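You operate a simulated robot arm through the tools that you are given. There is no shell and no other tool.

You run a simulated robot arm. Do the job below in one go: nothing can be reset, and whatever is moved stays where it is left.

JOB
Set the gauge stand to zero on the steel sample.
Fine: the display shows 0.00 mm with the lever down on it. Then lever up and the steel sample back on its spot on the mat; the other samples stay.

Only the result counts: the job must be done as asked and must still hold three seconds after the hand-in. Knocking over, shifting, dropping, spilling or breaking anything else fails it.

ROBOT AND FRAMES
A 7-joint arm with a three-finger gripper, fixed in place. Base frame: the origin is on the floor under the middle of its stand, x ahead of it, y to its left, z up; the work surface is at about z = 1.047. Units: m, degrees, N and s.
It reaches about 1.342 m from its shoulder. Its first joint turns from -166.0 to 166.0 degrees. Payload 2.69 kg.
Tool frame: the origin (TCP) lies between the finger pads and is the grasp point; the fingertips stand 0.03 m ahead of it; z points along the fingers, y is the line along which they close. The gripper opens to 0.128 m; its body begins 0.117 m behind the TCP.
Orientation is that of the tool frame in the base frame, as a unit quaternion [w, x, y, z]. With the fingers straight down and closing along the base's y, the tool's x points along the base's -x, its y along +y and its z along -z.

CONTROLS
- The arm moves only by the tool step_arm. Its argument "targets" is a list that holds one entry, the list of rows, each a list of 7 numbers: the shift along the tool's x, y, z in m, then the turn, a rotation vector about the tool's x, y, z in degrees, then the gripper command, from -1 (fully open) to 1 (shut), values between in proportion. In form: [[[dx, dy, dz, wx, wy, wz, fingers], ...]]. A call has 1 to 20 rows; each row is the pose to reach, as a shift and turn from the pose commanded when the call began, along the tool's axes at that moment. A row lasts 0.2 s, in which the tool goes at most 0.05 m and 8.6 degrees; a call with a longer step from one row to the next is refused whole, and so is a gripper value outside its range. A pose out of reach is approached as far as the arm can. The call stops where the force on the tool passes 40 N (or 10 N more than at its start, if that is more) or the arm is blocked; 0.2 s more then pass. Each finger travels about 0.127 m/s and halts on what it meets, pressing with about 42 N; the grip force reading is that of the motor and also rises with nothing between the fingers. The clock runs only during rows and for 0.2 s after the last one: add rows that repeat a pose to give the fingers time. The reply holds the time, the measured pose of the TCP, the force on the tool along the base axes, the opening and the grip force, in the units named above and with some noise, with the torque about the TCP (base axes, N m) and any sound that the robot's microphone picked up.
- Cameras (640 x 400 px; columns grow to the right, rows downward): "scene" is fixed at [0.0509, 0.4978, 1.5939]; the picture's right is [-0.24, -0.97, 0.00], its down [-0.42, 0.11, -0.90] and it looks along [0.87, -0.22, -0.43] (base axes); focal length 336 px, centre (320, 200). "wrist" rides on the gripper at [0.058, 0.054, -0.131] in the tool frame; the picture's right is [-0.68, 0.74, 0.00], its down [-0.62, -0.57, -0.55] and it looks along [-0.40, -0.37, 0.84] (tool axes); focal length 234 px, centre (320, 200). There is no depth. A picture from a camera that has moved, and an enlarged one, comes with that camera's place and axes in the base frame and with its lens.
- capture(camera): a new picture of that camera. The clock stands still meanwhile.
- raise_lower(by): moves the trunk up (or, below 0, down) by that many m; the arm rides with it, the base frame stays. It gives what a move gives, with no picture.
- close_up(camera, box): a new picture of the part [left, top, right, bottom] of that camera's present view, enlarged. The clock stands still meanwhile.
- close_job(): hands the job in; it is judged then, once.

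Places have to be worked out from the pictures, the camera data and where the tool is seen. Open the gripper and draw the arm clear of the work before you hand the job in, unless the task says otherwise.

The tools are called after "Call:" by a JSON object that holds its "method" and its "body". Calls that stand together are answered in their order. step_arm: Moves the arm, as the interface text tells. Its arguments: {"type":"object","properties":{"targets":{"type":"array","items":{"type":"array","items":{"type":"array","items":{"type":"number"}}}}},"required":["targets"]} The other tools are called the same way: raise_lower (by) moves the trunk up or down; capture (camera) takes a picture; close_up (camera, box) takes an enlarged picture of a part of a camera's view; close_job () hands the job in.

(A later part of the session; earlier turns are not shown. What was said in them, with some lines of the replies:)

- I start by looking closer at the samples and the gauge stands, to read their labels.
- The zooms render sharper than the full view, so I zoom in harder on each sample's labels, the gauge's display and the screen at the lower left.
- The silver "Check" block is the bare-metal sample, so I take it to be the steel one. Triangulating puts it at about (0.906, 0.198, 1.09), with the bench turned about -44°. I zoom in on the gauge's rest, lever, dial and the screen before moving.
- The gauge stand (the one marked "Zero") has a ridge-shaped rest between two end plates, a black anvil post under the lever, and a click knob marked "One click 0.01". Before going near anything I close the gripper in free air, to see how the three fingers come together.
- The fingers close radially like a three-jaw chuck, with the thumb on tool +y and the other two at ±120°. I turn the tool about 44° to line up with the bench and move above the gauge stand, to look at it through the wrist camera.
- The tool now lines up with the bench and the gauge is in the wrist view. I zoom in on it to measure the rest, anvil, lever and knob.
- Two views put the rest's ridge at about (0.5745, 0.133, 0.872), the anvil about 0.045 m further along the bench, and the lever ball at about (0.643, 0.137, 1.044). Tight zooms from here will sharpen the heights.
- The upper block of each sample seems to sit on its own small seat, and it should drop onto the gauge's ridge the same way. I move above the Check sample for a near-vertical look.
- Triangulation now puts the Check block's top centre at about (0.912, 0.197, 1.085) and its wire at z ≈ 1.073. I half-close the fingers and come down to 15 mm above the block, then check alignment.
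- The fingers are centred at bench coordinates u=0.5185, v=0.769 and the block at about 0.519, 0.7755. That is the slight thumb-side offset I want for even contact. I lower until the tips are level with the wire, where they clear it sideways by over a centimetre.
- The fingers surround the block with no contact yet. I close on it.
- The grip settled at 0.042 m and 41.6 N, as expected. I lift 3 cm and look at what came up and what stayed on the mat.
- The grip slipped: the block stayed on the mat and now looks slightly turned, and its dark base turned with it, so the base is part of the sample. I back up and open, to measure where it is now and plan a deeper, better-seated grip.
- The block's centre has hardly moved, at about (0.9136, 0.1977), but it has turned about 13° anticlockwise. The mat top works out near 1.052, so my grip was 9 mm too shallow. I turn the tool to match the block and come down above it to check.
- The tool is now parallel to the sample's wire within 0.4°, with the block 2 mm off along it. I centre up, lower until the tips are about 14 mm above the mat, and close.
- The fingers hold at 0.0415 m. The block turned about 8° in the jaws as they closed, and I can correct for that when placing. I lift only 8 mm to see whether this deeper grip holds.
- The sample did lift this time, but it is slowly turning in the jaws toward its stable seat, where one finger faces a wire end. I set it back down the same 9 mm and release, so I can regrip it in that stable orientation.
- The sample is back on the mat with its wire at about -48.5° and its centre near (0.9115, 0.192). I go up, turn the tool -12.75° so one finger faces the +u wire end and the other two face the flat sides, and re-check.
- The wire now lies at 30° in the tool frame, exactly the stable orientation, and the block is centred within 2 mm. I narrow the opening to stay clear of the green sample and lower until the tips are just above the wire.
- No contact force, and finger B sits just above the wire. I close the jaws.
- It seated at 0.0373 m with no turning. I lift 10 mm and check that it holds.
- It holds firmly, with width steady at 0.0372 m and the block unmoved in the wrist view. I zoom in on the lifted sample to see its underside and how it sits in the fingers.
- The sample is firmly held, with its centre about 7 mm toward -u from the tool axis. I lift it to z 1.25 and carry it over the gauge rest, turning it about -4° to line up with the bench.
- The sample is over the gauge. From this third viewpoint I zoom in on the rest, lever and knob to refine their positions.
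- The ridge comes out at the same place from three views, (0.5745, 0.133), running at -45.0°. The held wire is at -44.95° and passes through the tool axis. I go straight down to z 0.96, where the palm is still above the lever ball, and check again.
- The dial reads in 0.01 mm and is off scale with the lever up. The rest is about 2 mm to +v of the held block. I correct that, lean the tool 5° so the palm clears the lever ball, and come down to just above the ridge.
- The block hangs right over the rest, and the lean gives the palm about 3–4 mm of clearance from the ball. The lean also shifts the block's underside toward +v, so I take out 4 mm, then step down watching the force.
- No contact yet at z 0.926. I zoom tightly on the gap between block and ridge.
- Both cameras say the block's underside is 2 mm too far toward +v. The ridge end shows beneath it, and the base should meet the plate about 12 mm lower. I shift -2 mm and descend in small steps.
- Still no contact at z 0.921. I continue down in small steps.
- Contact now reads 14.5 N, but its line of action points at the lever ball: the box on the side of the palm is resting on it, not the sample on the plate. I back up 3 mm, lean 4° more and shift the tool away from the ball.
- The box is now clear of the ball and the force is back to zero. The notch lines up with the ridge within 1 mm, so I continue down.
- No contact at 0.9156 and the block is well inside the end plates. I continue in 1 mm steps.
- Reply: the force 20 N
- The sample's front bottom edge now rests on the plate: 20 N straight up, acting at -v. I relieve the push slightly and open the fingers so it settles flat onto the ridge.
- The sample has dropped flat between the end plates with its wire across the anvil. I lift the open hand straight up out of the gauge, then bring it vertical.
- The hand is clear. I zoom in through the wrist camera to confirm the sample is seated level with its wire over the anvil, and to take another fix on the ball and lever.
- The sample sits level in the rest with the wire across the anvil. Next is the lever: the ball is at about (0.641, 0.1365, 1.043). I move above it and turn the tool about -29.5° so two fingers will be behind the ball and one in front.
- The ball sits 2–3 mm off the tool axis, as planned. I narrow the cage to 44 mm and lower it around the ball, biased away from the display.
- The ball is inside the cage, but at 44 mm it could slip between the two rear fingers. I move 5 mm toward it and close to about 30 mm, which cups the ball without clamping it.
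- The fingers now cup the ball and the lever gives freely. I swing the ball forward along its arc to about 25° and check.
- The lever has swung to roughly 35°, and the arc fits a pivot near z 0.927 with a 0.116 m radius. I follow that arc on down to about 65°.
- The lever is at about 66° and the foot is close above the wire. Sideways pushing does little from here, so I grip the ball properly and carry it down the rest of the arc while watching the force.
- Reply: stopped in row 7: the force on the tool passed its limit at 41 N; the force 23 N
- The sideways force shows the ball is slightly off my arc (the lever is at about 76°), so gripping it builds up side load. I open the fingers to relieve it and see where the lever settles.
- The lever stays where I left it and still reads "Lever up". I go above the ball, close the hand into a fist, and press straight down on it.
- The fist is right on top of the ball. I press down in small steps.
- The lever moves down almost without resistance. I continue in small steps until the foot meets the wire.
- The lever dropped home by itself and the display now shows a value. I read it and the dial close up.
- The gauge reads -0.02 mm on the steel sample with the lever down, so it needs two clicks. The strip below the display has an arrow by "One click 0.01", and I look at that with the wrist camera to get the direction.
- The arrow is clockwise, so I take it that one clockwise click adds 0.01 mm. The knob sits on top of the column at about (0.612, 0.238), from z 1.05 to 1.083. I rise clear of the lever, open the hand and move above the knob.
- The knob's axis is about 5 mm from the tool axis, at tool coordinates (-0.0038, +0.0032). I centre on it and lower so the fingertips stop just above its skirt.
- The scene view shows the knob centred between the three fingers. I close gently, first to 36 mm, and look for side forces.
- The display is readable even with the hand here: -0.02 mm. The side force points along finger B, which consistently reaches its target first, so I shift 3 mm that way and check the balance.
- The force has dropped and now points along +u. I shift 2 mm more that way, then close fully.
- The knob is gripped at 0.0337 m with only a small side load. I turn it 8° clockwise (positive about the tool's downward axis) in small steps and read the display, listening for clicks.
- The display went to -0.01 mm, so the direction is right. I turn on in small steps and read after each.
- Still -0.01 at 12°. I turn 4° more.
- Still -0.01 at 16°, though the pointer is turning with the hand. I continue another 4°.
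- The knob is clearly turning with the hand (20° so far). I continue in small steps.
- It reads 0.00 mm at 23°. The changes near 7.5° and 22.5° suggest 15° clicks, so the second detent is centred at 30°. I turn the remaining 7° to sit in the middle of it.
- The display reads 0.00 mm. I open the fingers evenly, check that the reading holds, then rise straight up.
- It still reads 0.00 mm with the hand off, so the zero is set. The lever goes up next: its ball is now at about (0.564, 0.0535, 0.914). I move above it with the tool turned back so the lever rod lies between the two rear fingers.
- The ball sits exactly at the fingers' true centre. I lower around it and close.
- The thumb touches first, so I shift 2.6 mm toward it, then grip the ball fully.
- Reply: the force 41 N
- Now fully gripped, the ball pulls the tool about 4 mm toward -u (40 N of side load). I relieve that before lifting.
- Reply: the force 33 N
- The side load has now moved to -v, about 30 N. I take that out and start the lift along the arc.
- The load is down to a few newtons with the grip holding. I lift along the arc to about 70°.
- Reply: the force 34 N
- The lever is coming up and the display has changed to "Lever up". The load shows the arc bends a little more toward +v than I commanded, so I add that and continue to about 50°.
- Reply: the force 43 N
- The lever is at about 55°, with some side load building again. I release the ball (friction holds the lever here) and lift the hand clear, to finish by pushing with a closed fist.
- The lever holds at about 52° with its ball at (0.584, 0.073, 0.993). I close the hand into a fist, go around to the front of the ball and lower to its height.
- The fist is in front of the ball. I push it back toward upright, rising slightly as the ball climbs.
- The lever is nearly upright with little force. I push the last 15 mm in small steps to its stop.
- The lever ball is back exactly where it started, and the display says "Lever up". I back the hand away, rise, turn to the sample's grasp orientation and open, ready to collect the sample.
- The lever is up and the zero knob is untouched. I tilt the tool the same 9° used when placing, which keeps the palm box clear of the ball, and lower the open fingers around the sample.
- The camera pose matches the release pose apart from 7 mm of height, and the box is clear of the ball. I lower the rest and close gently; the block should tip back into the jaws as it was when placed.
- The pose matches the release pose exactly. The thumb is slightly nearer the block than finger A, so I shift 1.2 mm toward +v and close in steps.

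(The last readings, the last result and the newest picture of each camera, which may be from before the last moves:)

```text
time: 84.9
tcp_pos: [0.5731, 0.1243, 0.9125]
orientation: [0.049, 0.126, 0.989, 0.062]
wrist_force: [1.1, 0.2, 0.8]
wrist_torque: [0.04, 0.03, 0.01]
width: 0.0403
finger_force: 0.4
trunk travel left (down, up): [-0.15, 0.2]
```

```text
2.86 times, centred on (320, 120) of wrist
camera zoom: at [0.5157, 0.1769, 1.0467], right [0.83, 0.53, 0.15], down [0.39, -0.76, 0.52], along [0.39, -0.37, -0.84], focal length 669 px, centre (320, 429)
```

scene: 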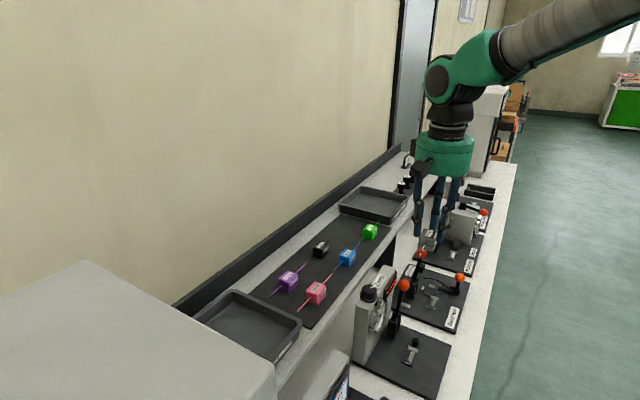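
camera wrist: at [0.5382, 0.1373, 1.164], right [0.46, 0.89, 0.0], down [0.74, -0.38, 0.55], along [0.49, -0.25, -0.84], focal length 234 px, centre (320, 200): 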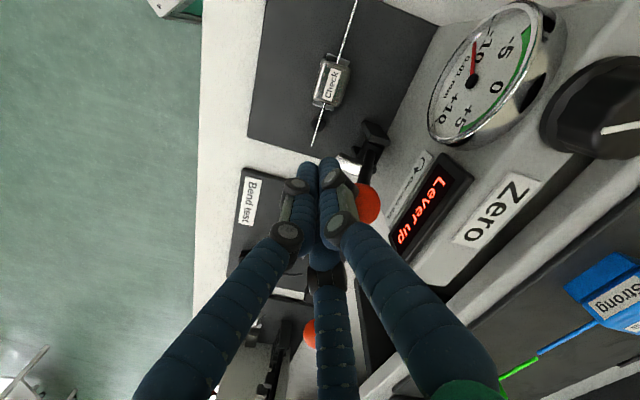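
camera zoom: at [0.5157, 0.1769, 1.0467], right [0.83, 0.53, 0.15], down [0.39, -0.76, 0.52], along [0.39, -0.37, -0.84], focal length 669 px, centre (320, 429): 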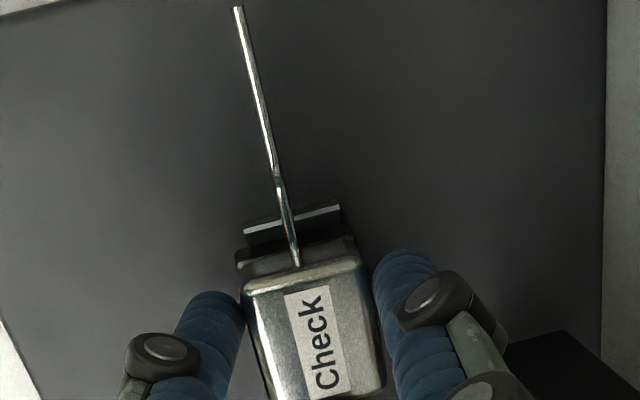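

The block is tipping to match the tool with almost no force, as intended. I close fully.

Call:
{"method": "step_arm", "body": {"targets": [[[0, 0, 0, 0, 0, 0, 0.5], [0, 0, 0, 0, 0, 0, 0.7], [0, 0, 0, 0, 0, 0, 1], [0, 0, 0, 0, 0, 0, 1], [0, 0, 0, 0, 0, 0, 1]]]}}

Call:
{"method": "close_up", "body": {"camera": "scene", "box": [398, 325, 434, 367]}}

Call:
{"method": "close_up", "body": {"camera": "wrist", "box": [250, 50, 390, 190]}}

```text
time: 86.1
tcp_pos: [0.5729, 0.1233, 0.9135]
orientation: [0.048, 0.125, 0.989, 0.061]
wrist_force: [-2.0, -0.9, 2.8]
wrist_torque: [-0.05, 0.08, -0.01]
width: 0.038
finger_force: 42.4
trunk travel left (down, up): [-0.15, 0.2]
```

```text
9.52 times, centred on (416, 346) of scene
camera zoom: at [0.0509, 0.4978, 1.5939], right [-0.24, -0.97, 0.0], down [-0.42, 0.11, -0.9], along [0.87, -0.22, -0.43], focal length 3201 px, centre (-594, -1190)
```

zoom: 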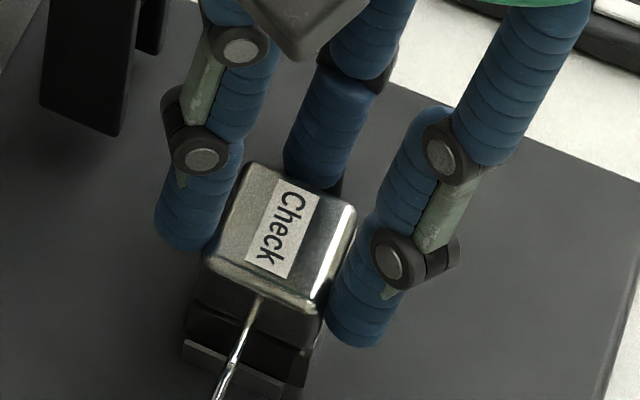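

```text
2.86 times, centred on (320, 120) of wrist
camera zoom: at [0.5155, 0.1768, 1.0469], right [0.83, 0.53, 0.15], down [0.39, -0.76, 0.52], along [0.39, -0.37, -0.84], focal length 669 px, centre (320, 429)
```

zoom: 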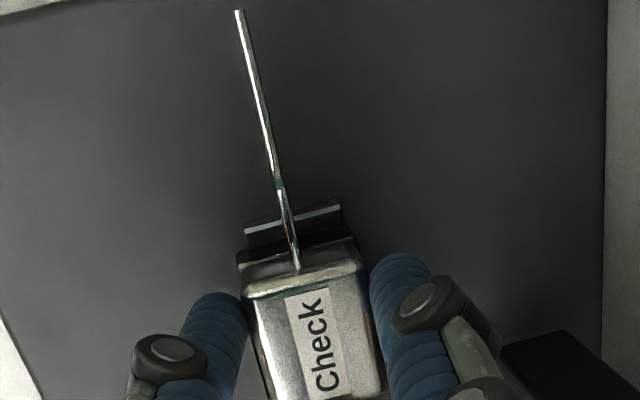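

Gripped at 0.038 m and 42 N. I lift 14 mm straight up slowly and check that it stays in the jaws.

Call:
{"method": "step_arm", "body": {"targets": [[[-0.0002, 0.0003, -0.002, 0, 0, 0, 1], [-0.0003, 0.0005, -0.004, 0, 0, 0, 1], [-0.0006, 0.0011, -0.0079, 0, 0, 0, 1], [-0.0011, 0.0019, -0.0138, 0, 0, 0, 1], [-0.0011, 0.0019, -0.0138, 0, 0, 0, 1]]]}}

Call:
{"method": "close_up", "body": {"camera": "scene", "box": [398, 325, 434, 367]}}

Call:
{"method": "close_up", "body": {"camera": "wrist", "box": [250, 50, 390, 190]}}

```text
time: 87.3
tcp_pos: [0.5736, 0.1229, 0.9274]
orientation: [0.048, 0.125, 0.989, 0.062]
wrist_force: [-0.4, 0.0, -0.1]
wrist_torque: [-0.02, -0.01, -0.02]
width: 0.0378
finger_force: 41.8
trunk travel left (down, up): [-0.15, 0.2]
```

```text
9.52 times, centred on (416, 346) of scene
camera zoom: at [0.0509, 0.4978, 1.5939], right [-0.24, -0.97, 0.0], down [-0.42, 0.11, -0.9], along [0.87, -0.22, -0.43], focal length 3201 px, centre (-594, -1190)
```

zoom: 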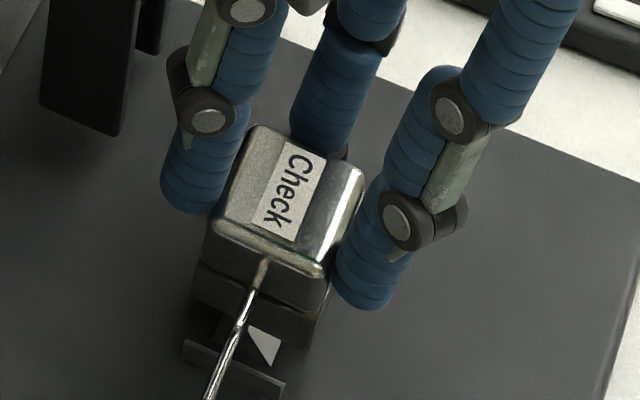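

```text
2.86 times, centred on (320, 120) of wrist
camera zoom: at [0.5154, 0.1768, 1.0608], right [0.83, 0.54, 0.15], down [0.39, -0.76, 0.52], along [0.39, -0.37, -0.84], focal length 669 px, centre (320, 429)
```

zoom: 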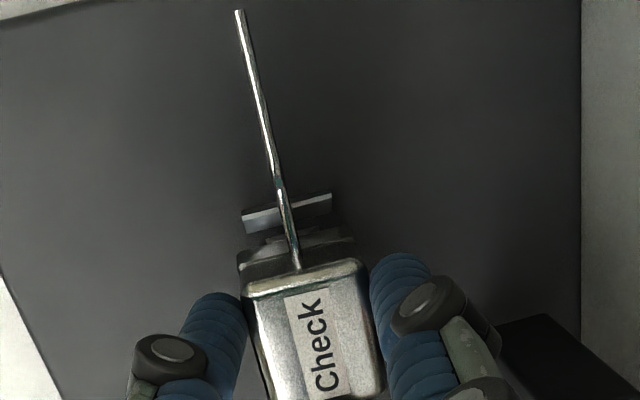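

The sample is up and steady in the jaws. I lift it well clear, taking out the tilt once above the lever ball.

Call:
{"method": "step_arm", "body": {"targets": [[[-0.0032, 0.0054, -0.0395, 0, 0, 0, 1], [-0.0063, 0.0108, -0.079, 0, 0, 0, 1], [-0.0095, 0.0162, -0.1185, 0, 0, 0, 1], [-0.0127, 0.0216, -0.158, 0, 0, 0, 1], [-0.0158, 0.027, -0.1975, 3.88, 2.28, 0, 1], [-0.019, 0.0324, -0.237, 7.76, 4.55, 0, 1], [-0.0222, 0.0378, -0.2766, 7.76, 4.55, 0, 1], [-0.0253, 0.0432, -0.3161, 7.76, 4.55, 0, 1], [-0.0253, 0.0432, -0.3161, 7.76, 4.55, 0, 1]]]}}

Call:
{"method": "close_up", "body": {"camera": "wrist", "box": [240, 40, 400, 200]}}

Call:
{"method": "close_up", "body": {"camera": "scene", "box": [360, 180, 480, 370]}}

```text
time: 89.3
tcp_pos: [0.5732, 0.1231, 1.2465]
orientation: [0.0, 0.126, 0.992, -0.001]
wrist_force: [-0.5, -0.2, -0.2]
wrist_torque: [0.01, -0.06, -0.02]
width: 0.0378
finger_force: 41.9
trunk travel left (down, up): [-0.15, 0.2]
```

```text
2.50 times, centred on (320, 120) of wrist
camera zoom: at [0.529, 0.1905, 1.3793], right [0.84, 0.54, 0.0], down [0.45, -0.7, 0.55], along [0.3, -0.46, -0.84], focal length 585 px, centre (320, 400)
```

zoom: 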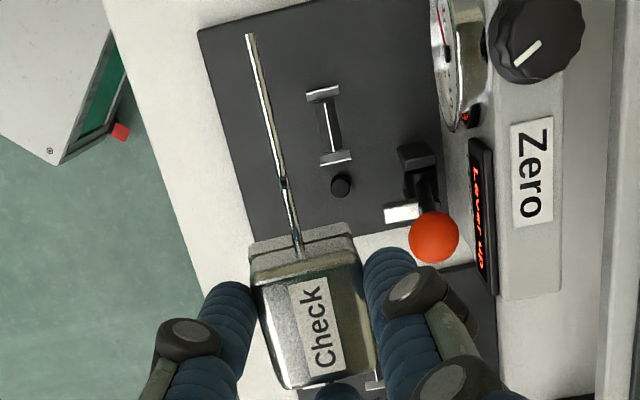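

```text
2.11 times, centred on (420, 275) of scene
camera zoom: at [0.0509, 0.4978, 1.5939], right [-0.24, -0.97, 0.0], down [-0.42, 0.11, -0.9], along [0.87, -0.22, -0.43], focal length 708 px, centre (110, 42)
```

zoom: 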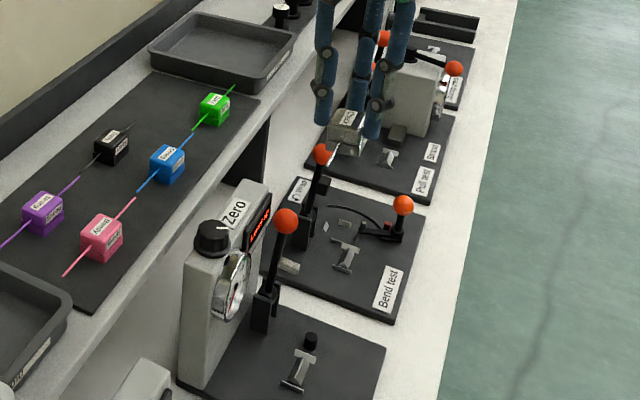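

The sample hangs level, about 4 mm toward -u from the tool axis and within 1° of the bench direction. I carry it back over its spot on the mat.

Call:
{"method": "step_arm", "body": {"targets": [[[-0.0391, 0.0193, 0, 0, 0, -0.2, 1], [-0.0782, 0.0386, 0, 0, 0, -0.4, 1], [-0.1173, 0.0578, 0, 0, 0, -0.6, 1], [-0.1565, 0.0771, 0, 0, 0, -0.8, 1], [-0.1956, 0.0964, 0, 0, 0, -0.8, 1], [-0.2347, 0.1157, 0, 0, 0, -0.8, 1], [-0.2738, 0.1349, 0, 0, 0, -0.8, 1], [-0.3129, 0.1542, 0, 0, 0, -0.8, 1], [-0.3129, 0.1542, 0, 0, 0, -0.8, 1], [-0.3129, 0.1542, 0.04, 0, 0, -0.8, 1], [-0.3129, 0.1542, 0.08, 0, 0, -0.8, 1], [-0.3129, 0.1542, 0.11, 0, 0, -0.8, 1], [-0.3129, 0.1542, 0.11, 0, 0, -0.8, 1]]]}}

Call:
{"method": "close_up", "body": {"camera": "wrist", "box": [230, 40, 410, 220]}}

Call:
{"method": "close_up", "body": {"camera": "scene", "box": [325, 190, 380, 245]}}

```text
time: 92.1
tcp_pos: [0.915, 0.1951, 1.1379]
orientation: [0.001, 0.119, 0.993, -0.001]
wrist_force: [0.2, 0.3, 0.0]
wrist_torque: [-0.02, -0.01, -0.02]
width: 0.0376
finger_force: 41.8
trunk travel left (down, up): [-0.15, 0.2]
```

```text
2.22 times, centred on (320, 130) of wrist
camera zoom: at [0.87, 0.2625, 1.2698], right [0.83, 0.55, 0.0], down [0.46, -0.69, 0.55], along [0.31, -0.46, -0.84], focal length 520 px, centre (320, 356)
```

zoom: 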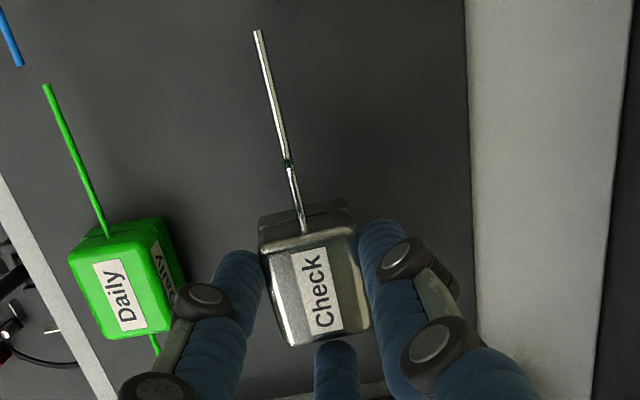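

```text
7.27 times, centred on (352, 218) of scene
camera zoom: at [0.0509, 0.4978, 1.5939], right [-0.24, -0.97, 0.0], down [-0.42, 0.11, -0.9], along [0.87, -0.22, -0.43], focal length 2444 px, centre (84, 73)
```

zoom: 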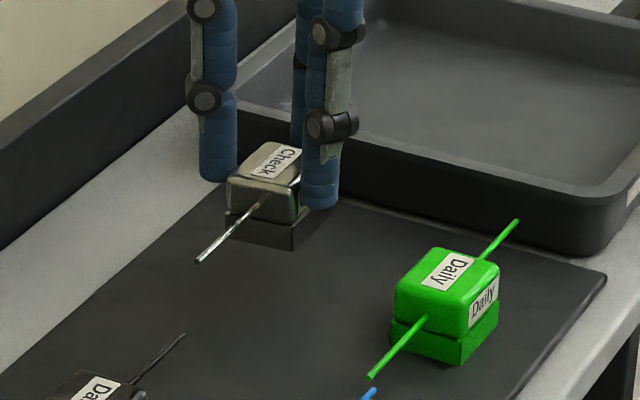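

The wire end is within about 1 mm of its original place, at the original angle. I lower to just above the mat, then step down to contact.

Call:
{"method": "step_arm", "body": {"targets": [[[-0.001, 0.0002, 0.01, 0, 0, 0, 1], [-0.001, 0.0002, 0.02, 0, 0, 0, 1], [-0.001, 0.0002, 0.0275, 0, 0, 0, 1], [-0.001, 0.0002, 0.029, 0, 0, 0, 1], [-0.001, 0.0002, 0.029, 0, 0, 0, 1]]]}}

Call:
{"method": "close_up", "body": {"camera": "scene", "box": [336, 210, 362, 236]}}

Call:
{"method": "close_up", "body": {"camera": "scene", "box": [325, 190, 380, 245]}}

```text
time: 93.3
tcp_pos: [0.9168, 0.1952, 1.1095]
orientation: [0.001, 0.119, 0.993, -0.001]
wrist_force: [0.1, -1.0, -1.1]
wrist_torque: [0.01, -0.03, -0.02]
width: 0.0376
finger_force: 42.4
trunk travel left (down, up): [-0.15, 0.2]
```

```text
15.38 times, centred on (349, 223) of scene
camera zoom: at [0.0509, 0.4978, 1.5939], right [-0.24, -0.97, 0.0], down [-0.42, 0.11, -0.9], along [0.87, -0.22, -0.43], focal length 5170 px, centre (-126, -154)
```

zoom: 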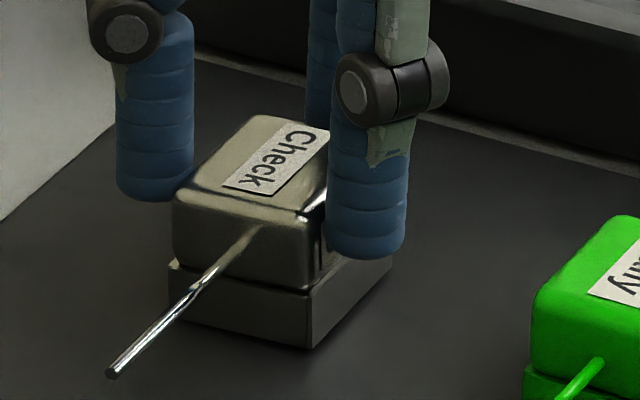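

```text
7.27 times, centred on (352, 218) of scene
camera zoom: at [0.0509, 0.4978, 1.5939], right [-0.24, -0.97, 0.0], down [-0.42, 0.11, -0.9], along [0.87, -0.22, -0.43], focal length 2444 px, centre (84, 73)
```

zoom: 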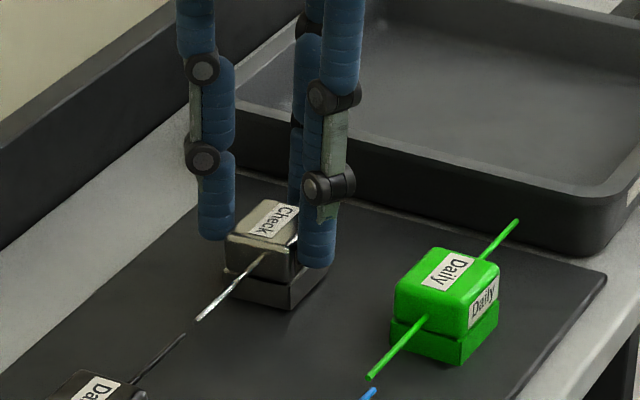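

Compared with the very first picture of this spot, the block's corners match within a pixel or two, with about 2 mm of height left. I lower the last bit to contact.

Call:
{"method": "step_arm", "body": {"targets": [[[0, 0, 0.001, 0, 0, 0, 1], [0, 0, 0.002, 0, 0, 0, 1], [0, 0, 0.002, 0, 0, 0, 1]]]}}

Call:
{"method": "close_up", "body": {"camera": "scene", "box": [336, 210, 362, 236]}}

```text
time: 94.1
tcp_pos: [0.9157, 0.1965, 1.1091]
orientation: [0.001, 0.12, 0.993, 0.0]
wrist_force: [0.1, -1.5, 7.8]
wrist_torque: [0.09, -0.09, -0.01]
width: 0.0373
finger_force: 42.5
trunk travel left (down, up): [-0.15, 0.2]
```

```text
15.38 times, centred on (349, 223) of scene
camera zoom: at [0.0509, 0.4978, 1.5939], right [-0.24, -0.97, 0.0], down [-0.42, 0.11, -0.9], along [0.87, -0.22, -0.43], focal length 5170 px, centre (-126, -154)
```

zoom: 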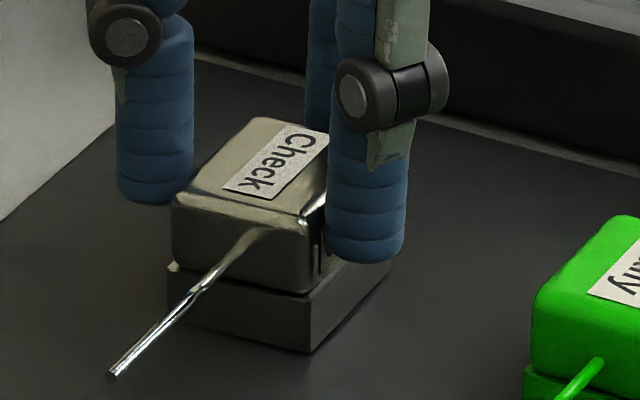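

Contact at 8 N, with the block within about 1 mm of its original outline. I open just enough to release, and check before rising.

Call:
{"method": "step_arm", "body": {"targets": [[[0, 0, 0, 0, 0, 0, 0.35], [0, 0, 0, 0, 0, 0, 0.2], [0, 0, 0, 0, 0, 0, 0.05], [0, 0, 0, 0, 0, 0, 0.05]]]}}

Call:
{"method": "close_up", "body": {"camera": "scene", "box": [336, 210, 362, 236]}}

Call:
{"method": "close_up", "body": {"camera": "wrist", "box": [230, 40, 410, 220]}}

```text
time: 95.1
tcp_pos: [0.9155, 0.1969, 1.1069]
orientation: [0.001, 0.119, 0.993, -0.002]
wrist_force: [0.2, 0.2, -0.2]
wrist_torque: [0.0, -0.02, 0.02]
width: 0.0606
finger_force: 0.1
trunk travel left (down, up): [-0.15, 0.2]
```

```text
15.38 times, centred on (349, 223) of scene
camera zoom: at [0.0509, 0.4978, 1.5939], right [-0.24, -0.97, 0.0], down [-0.42, 0.11, -0.9], along [0.87, -0.22, -0.43], focal length 5170 px, centre (-126, -154)
```

zoom: 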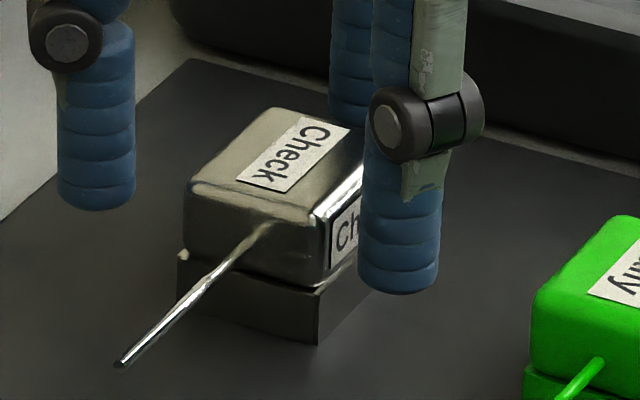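

```text
2.22 times, centred on (320, 130) of wrist
camera zoom: at [0.8713, 0.2623, 1.2386], right [0.83, 0.55, 0.0], down [0.46, -0.69, 0.55], along [0.3, -0.46, -0.84], focal length 520 px, centre (320, 356)
```

zoom: 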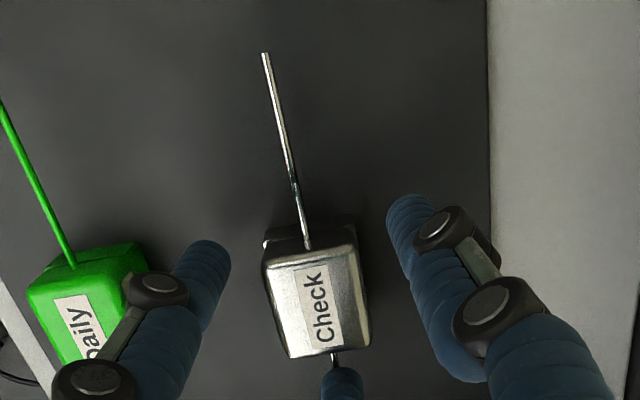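

On release the block slid about 5 mm toward +u. I rise clear to measure it properly against the original position.

Call:
{"method": "step_arm", "body": {"targets": [[[0, 0, -0.01, 0, 0, 0, 0.05], [0, 0, -0.03, 0, 0, 0, 0.05], [0, 0, -0.06, 0, 0, 0, 0.05], [0, 0, -0.09, 0, 0, 0, 0.05], [0, 0, -0.09, 0, 0, 0, 0.05]]]}}

Call:
{"method": "close_up", "body": {"camera": "scene", "box": [336, 210, 362, 236]}}

Call:
{"method": "close_up", "body": {"camera": "scene", "box": [332, 208, 388, 243]}}

Call:
{"method": "close_up", "body": {"camera": "wrist", "box": [230, 40, 410, 220]}}

```text
time: 96.3
tcp_pos: [0.916, 0.1951, 1.1972]
orientation: [0.0, 0.12, 0.993, 0.0]
wrist_force: [-0.7, -0.6, -0.5]
wrist_torque: [0.01, -0.02, -0.01]
width: 0.0607
finger_force: 0.0
trunk travel left (down, up): [-0.15, 0.2]
```

```text
15.38 times, centred on (349, 223) of scene
camera zoom: at [0.0509, 0.4978, 1.5939], right [-0.24, -0.97, 0.0], down [-0.42, 0.11, -0.9], along [0.87, -0.22, -0.43], focal length 5170 px, centre (-126, -154)
```

zoom: 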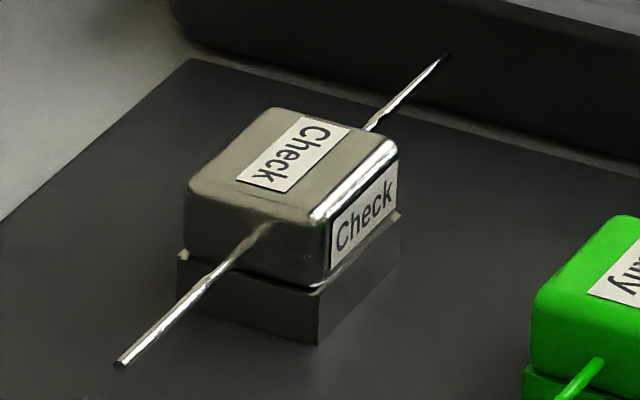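

```text
11.43 times, centred on (360, 226) of scene
camera zoom: at [0.0509, 0.4978, 1.5939], right [-0.24, -0.97, 0.0], down [-0.42, 0.11, -0.9], along [0.87, -0.22, -0.43], focal length 3841 px, centre (-137, -91)
```

zoom: 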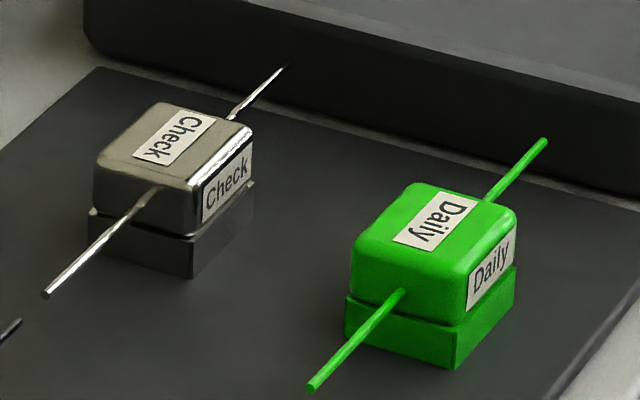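

```text
2.22 times, centred on (320, 130) of wrist
camera zoom: at [0.871, 0.2613, 1.3295], right [0.83, 0.55, 0.0], down [0.46, -0.69, 0.55], along [0.3, -0.46, -0.84], focal length 520 px, centre (320, 356)
```

zoom: 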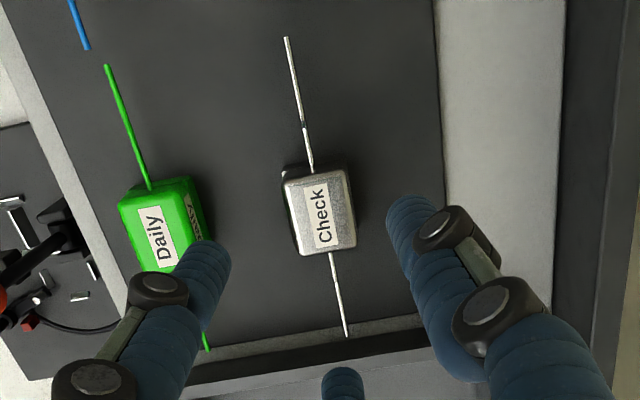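

It is about 4 mm toward +u from its original place, and the angle is right. I nudge it back with finger B: go down with the jaws open, then push gently along -u.

Call:
{"method": "step_arm", "body": {"targets": [[[0, 0, 0.03, 0, 0, 0, 0.05], [0, 0, 0.06, 0, 0, 0, 0.05], [0, 0, 0.08, 0, 0, 0, 0.05], [0, 0, 0.089, 0, 0, 0, 0.05], [0, 0, 0.089, 0, 0, 0, 0.05]]]}}

Call:
{"method": "step_arm", "body": {"targets": [[[0.0022, 0.0013, 0, 0, 0, 0, 0.05], [0.0043, 0.0025, 0, 0, 0, 0, 0.05], [0.0061, 0.0035, 0, 0, 0, 0, 0.05], [0.0061, 0.0035, 0, 0, 0, 0, 0.05]]]}}

Call:
{"method": "close_up", "body": {"camera": "scene", "box": [336, 210, 362, 236]}}

Call:
{"method": "close_up", "body": {"camera": "wrist", "box": [230, 40, 410, 220]}}

```text
time: 97.5
tcp_pos: [0.9163, 0.1942, 1.1075]
orientation: [0.0, 0.119, 0.993, -0.001]
wrist_force: [1.2, 1.2, -0.7]
wrist_torque: [-0.05, 0.01, 0.02]
width: 0.0608
finger_force: 0.0
trunk travel left (down, up): [-0.15, 0.2]
```

```text
time: 98.5
tcp_pos: [0.9114, 0.2004, 1.1094]
orientation: [0.001, 0.12, 0.993, -0.001]
wrist_force: [0.5, -0.5, -0.3]
wrist_torque: [0.0, 0.02, -0.01]
width: 0.0608
finger_force: 0.1
trunk travel left (down, up): [-0.15, 0.2]
```

```text
15.38 times, centred on (349, 223) of scene
camera zoom: at [0.0509, 0.4978, 1.5939], right [-0.24, -0.97, 0.0], down [-0.42, 0.11, -0.9], along [0.87, -0.22, -0.43], focal length 5170 px, centre (-126, -154)
```

zoom: 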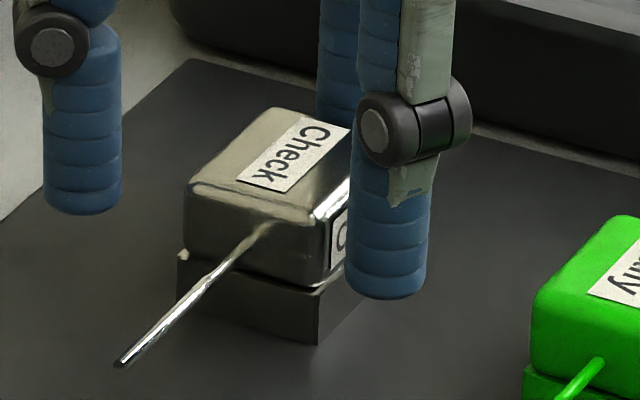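

```text
2.22 times, centred on (320, 130) of wrist
camera zoom: at [0.8667, 0.2665, 1.2406], right [0.83, 0.55, 0.0], down [0.46, -0.69, 0.55], along [0.3, -0.46, -0.84], focal length 520 px, centre (320, 356)
```

zoom: 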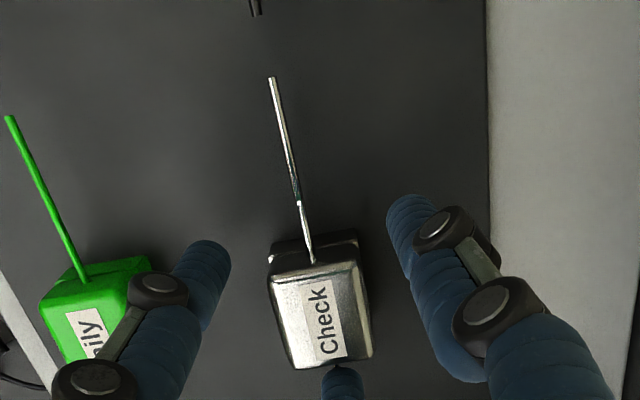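

The block hasn't moved yet, and finger B is now right at its face. I push 3 mm more and compare.

Call:
{"method": "step_arm", "body": {"targets": [[[0.0013, 0.0008, 0, 0, 0, 0, 0.05], [0.0026, 0.0015, 0, 0, 0, 0, 0.05], [0.0026, 0.0015, 0, 0, 0, 0, 0.05]]]}}

Call:
{"method": "close_up", "body": {"camera": "scene", "box": [336, 210, 362, 236]}}

```text
time: 99.3
tcp_pos: [0.909, 0.2015, 1.1081]
orientation: [0.001, 0.12, 0.993, -0.001]
wrist_force: [0.0, -0.6, 0.1]
wrist_torque: [-0.02, 0.0, 0.01]
width: 0.0609
finger_force: 0.8
trunk travel left (down, up): [-0.15, 0.2]
```

```text
15.38 times, centred on (349, 223) of scene
camera zoom: at [0.0509, 0.4978, 1.5939], right [-0.24, -0.97, 0.0], down [-0.42, 0.11, -0.9], along [0.87, -0.22, -0.43], focal length 5170 px, centre (-126, -154)
```

zoom: 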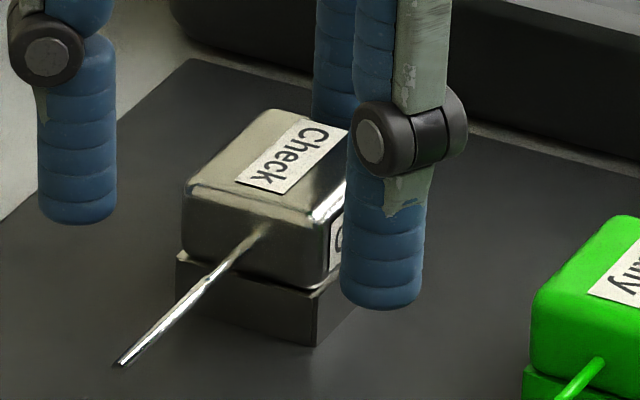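

It has started to move, by about 1 mm. I push another 3.5 mm.

Call:
{"method": "step_arm", "body": {"targets": [[[0.0013, 0.0008, 0, 0, 0, 0, 0.05], [0.0026, 0.0015, 0, 0, 0, 0, 0.05], [0.003, 0.0018, 0, 0, 0, 0, 0.05], [0.003, 0.0018, 0, 0, 0, 0, 0.05]]]}}

Call:
{"method": "close_up", "body": {"camera": "scene", "box": [336, 210, 362, 236]}}

Call:
{"method": "close_up", "body": {"camera": "wrist", "box": [230, 40, 410, 220]}}

```text
time: 100.3
tcp_pos: [0.9073, 0.2048, 1.1076]
orientation: [0.0, 0.12, 0.993, -0.001]
wrist_force: [-0.1, -0.8, -0.3]
wrist_torque: [0.0, -0.03, -0.01]
width: 0.0607
finger_force: 0.1
trunk travel left (down, up): [-0.15, 0.2]
```

```text
15.38 times, centred on (349, 223) of scene
camera zoom: at [0.0509, 0.4978, 1.5939], right [-0.24, -0.97, 0.0], down [-0.42, 0.11, -0.9], along [0.87, -0.22, -0.43], focal length 5170 px, centre (-126, -154)
```

zoom: 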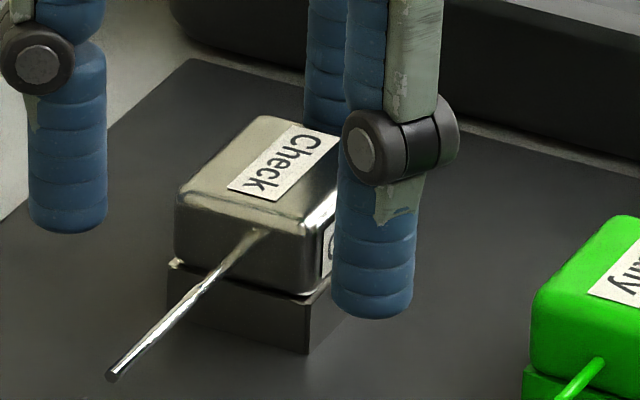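

```text
2.22 times, centred on (320, 130) of wrist
camera zoom: at [0.8618, 0.271, 1.2398], right [0.83, 0.55, 0.0], down [0.46, -0.69, 0.55], along [0.3, -0.46, -0.84], focal length 520 px, centre (320, 356)
```

zoom: 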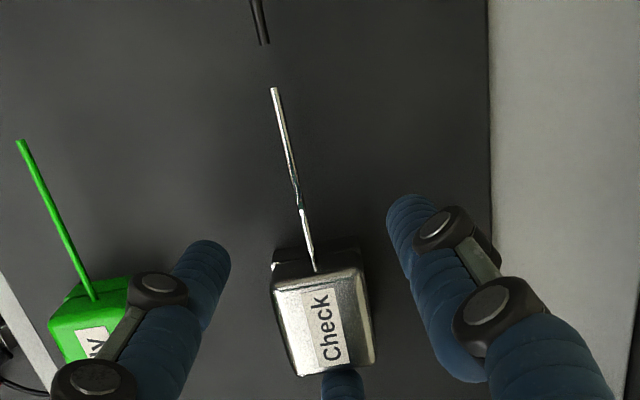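

The block now matches its original outline within about 1 mm. I back finger B off, rise, and check the result.

Call:
{"method": "step_arm", "body": {"targets": [[[-0.0026, -0.0015, 0, 0, 0, 0, 0.05], [-0.0052, -0.003, 0, 0, 0, 0, 0.05], [-0.0052, -0.003, -0.02, 0, 0, 0, 0.05], [-0.0052, -0.003, -0.06, 0, 0, 0, 0.05], [-0.0052, -0.003, -0.1, 0, 0, 0, 0.05], [-0.0052, -0.003, -0.14, 0, 0, 0, 0.05], [-0.0052, -0.003, -0.14, 0, 0, 0, 0.05]]]}}

Call:
{"method": "close_up", "body": {"camera": "scene", "box": [336, 210, 362, 236]}}

Call:
{"method": "close_up", "body": {"camera": "scene", "box": [332, 208, 388, 243]}}

Call:
{"method": "close_up", "body": {"camera": "scene", "box": [230, 200, 430, 340]}}

```text
time: 101.9
tcp_pos: [0.9105, 0.2018, 1.2484]
orientation: [0.0, 0.119, 0.993, -0.002]
wrist_force: [0.7, 0.1, 0.7]
wrist_torque: [-0.01, -0.03, 0.01]
width: 0.0609
finger_force: 0.0
trunk travel left (down, up): [-0.15, 0.2]
```

```text
15.38 times, centred on (349, 223) of scene
camera zoom: at [0.0509, 0.4978, 1.5939], right [-0.24, -0.97, 0.0], down [-0.42, 0.11, -0.9], along [0.87, -0.22, -0.43], focal length 5170 px, centre (-126, -154)
```

zoom: 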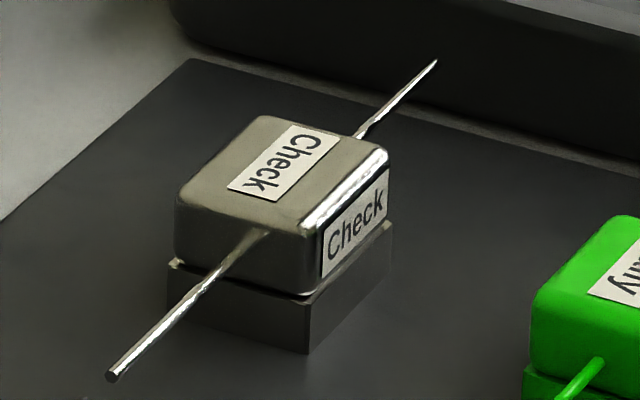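

```text
11.43 times, centred on (360, 226) of scene
camera zoom: at [0.0509, 0.4978, 1.5939], right [-0.24, -0.97, 0.0], down [-0.42, 0.11, -0.9], along [0.87, -0.22, -0.43], focal length 3841 px, centre (-137, -91)
```

zoom: 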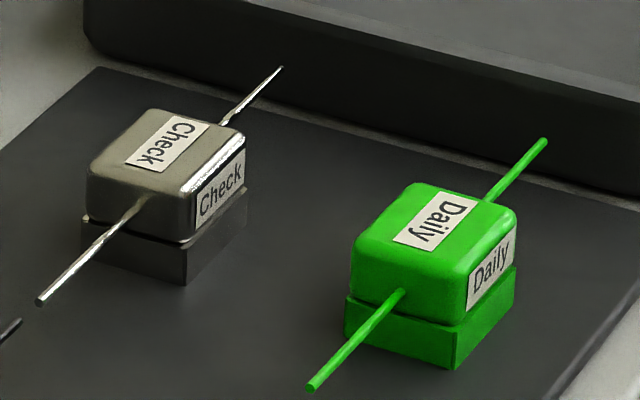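

```text
2.86 times, centred on (330, 270) of scene
camera zoom: at [0.0509, 0.4978, 1.5939], right [-0.24, -0.97, 0.0], down [-0.42, 0.11, -0.9], along [0.87, -0.22, -0.43], focal length 960 px, centre (291, 0)
```

zoom: 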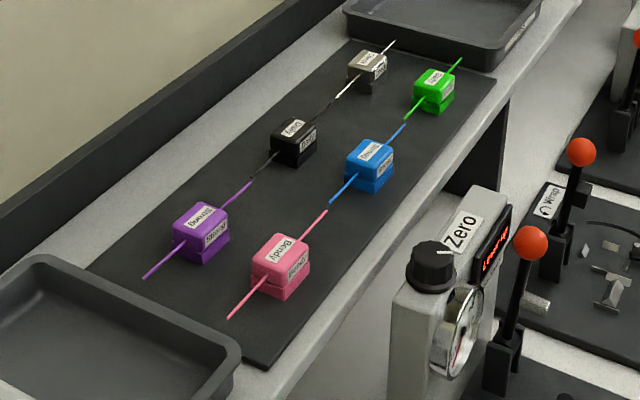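

The sample is back to within a millimetre of its original outline, the other samples are unchanged, and the lever is up. I open the hand fully and draw the arm back to its starting place.

Call:
{"method": "step_arm", "body": {"targets": [[[0, 0, -0.04, 0, 0, 0, 0.05], [0.01, -0.009, -0.08, 0, 0, 0, -0.5], [0.04, -0.034, -0.11, 0, 0, 0, -1], [0.07, -0.06, -0.135, 0, 0, 0, -1], [0.1, -0.086, -0.155, 0, 0, 0, -1], [0.1357, -0.1164, -0.167, 0, 0, 0, -1], [0.1357, -0.1164, -0.167, 0, 0, 0, -1]]]}}

Call:
{"method": "capture", "body": {"camera": "scene"}}

Call:
{"method": "close_up", "body": {"camera": "scene", "box": [360, 240, 450, 370]}}

Call:
{"method": "close_up", "body": {"camera": "scene", "box": [365, 262, 425, 322]}}

```text
time: 103.5
tcp_pos: [0.7511, 0.1199, 1.4185]
orientation: [0.002, 0.119, 0.993, 0.0]
wrist_force: [-0.6, 0.0, -0.1]
wrist_torque: [0.05, -0.08, 0.0]
width: 0.1279
finger_force: 0.1
trunk travel left (down, up): [-0.15, 0.2]
```

```text
taken
```

scene: 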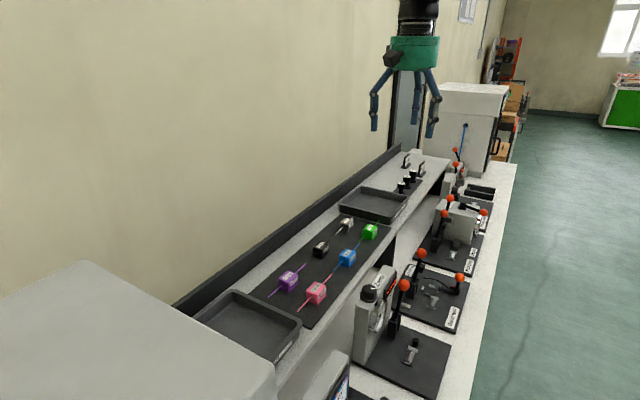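

```text
3.08 times, centred on (405, 305) of scene
camera zoom: at [0.0509, 0.4978, 1.5939], right [-0.24, -0.97, 0.0], down [-0.42, 0.11, -0.9], along [0.87, -0.22, -0.43], focal length 1034 px, centre (58, -123)
```

zoom: 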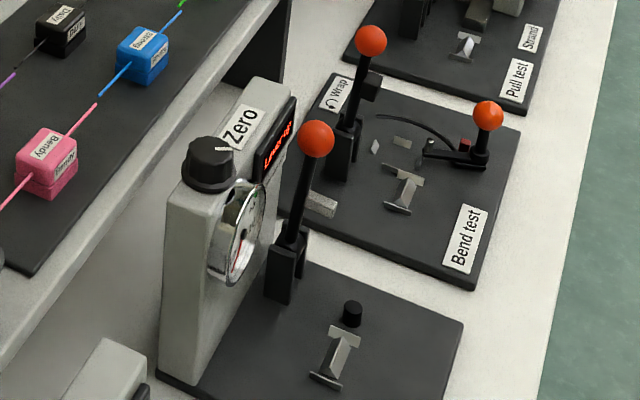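

```text
6.67 times, centred on (395, 292) of scene
camera zoom: at [0.0509, 0.4978, 1.5939], right [-0.24, -0.97, 0.0], down [-0.42, 0.11, -0.9], along [0.87, -0.22, -0.43], focal length 2240 px, centre (-180, -413)
```

zoom: 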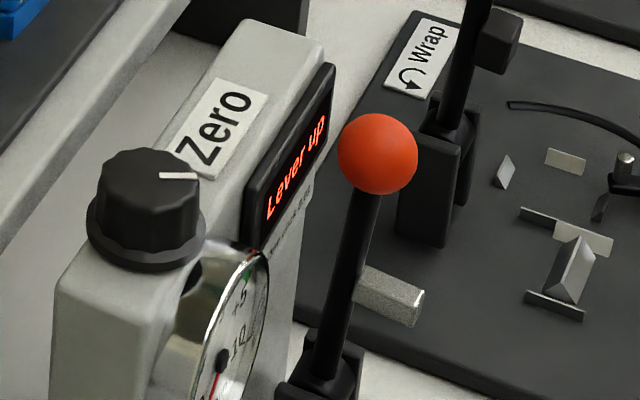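

Everything is in its end state: the zero was set and read 0.00 mm with the lever down on the steel sample, the lever is up, and the sample is on its spot. The other samples are untouched, and the open hand is clear of the work. I hand the job in.

Call:
{"method": "close_job", "body": {}}

```text
The job is handed in.
```

The gauge stand is set to zero on the steel sample, and the job is handed in; I haven't seen the judge's result. I took the bare-metal block labelled "Check" to be the steel sample.

- **Zeroing:** With the lever down on the sample the display first read -0.02 mm. I turned the zero knob two clicks clockwise. It then read 0.00 mm, and still did after I let go of the knob.
- **Lever:** It is back up where it started, and the display says "Lever up".
- **Steel sample:** It is back on its spot on the mat, within about 1 mm of where it first stood and at the same angle.
- **Other samples:** In the pictures, the other five look exactly as they did at the start.
- **Arm:** The gripper is open and the arm is back at its starting place.

Two things happened along the way. My first grips on the sample slipped and turned it on its spot before I found one that held. While I was placing it in the gauge, the side of the hand also rested briefly on the lever ball at about 15 N, and I backed off straight away.
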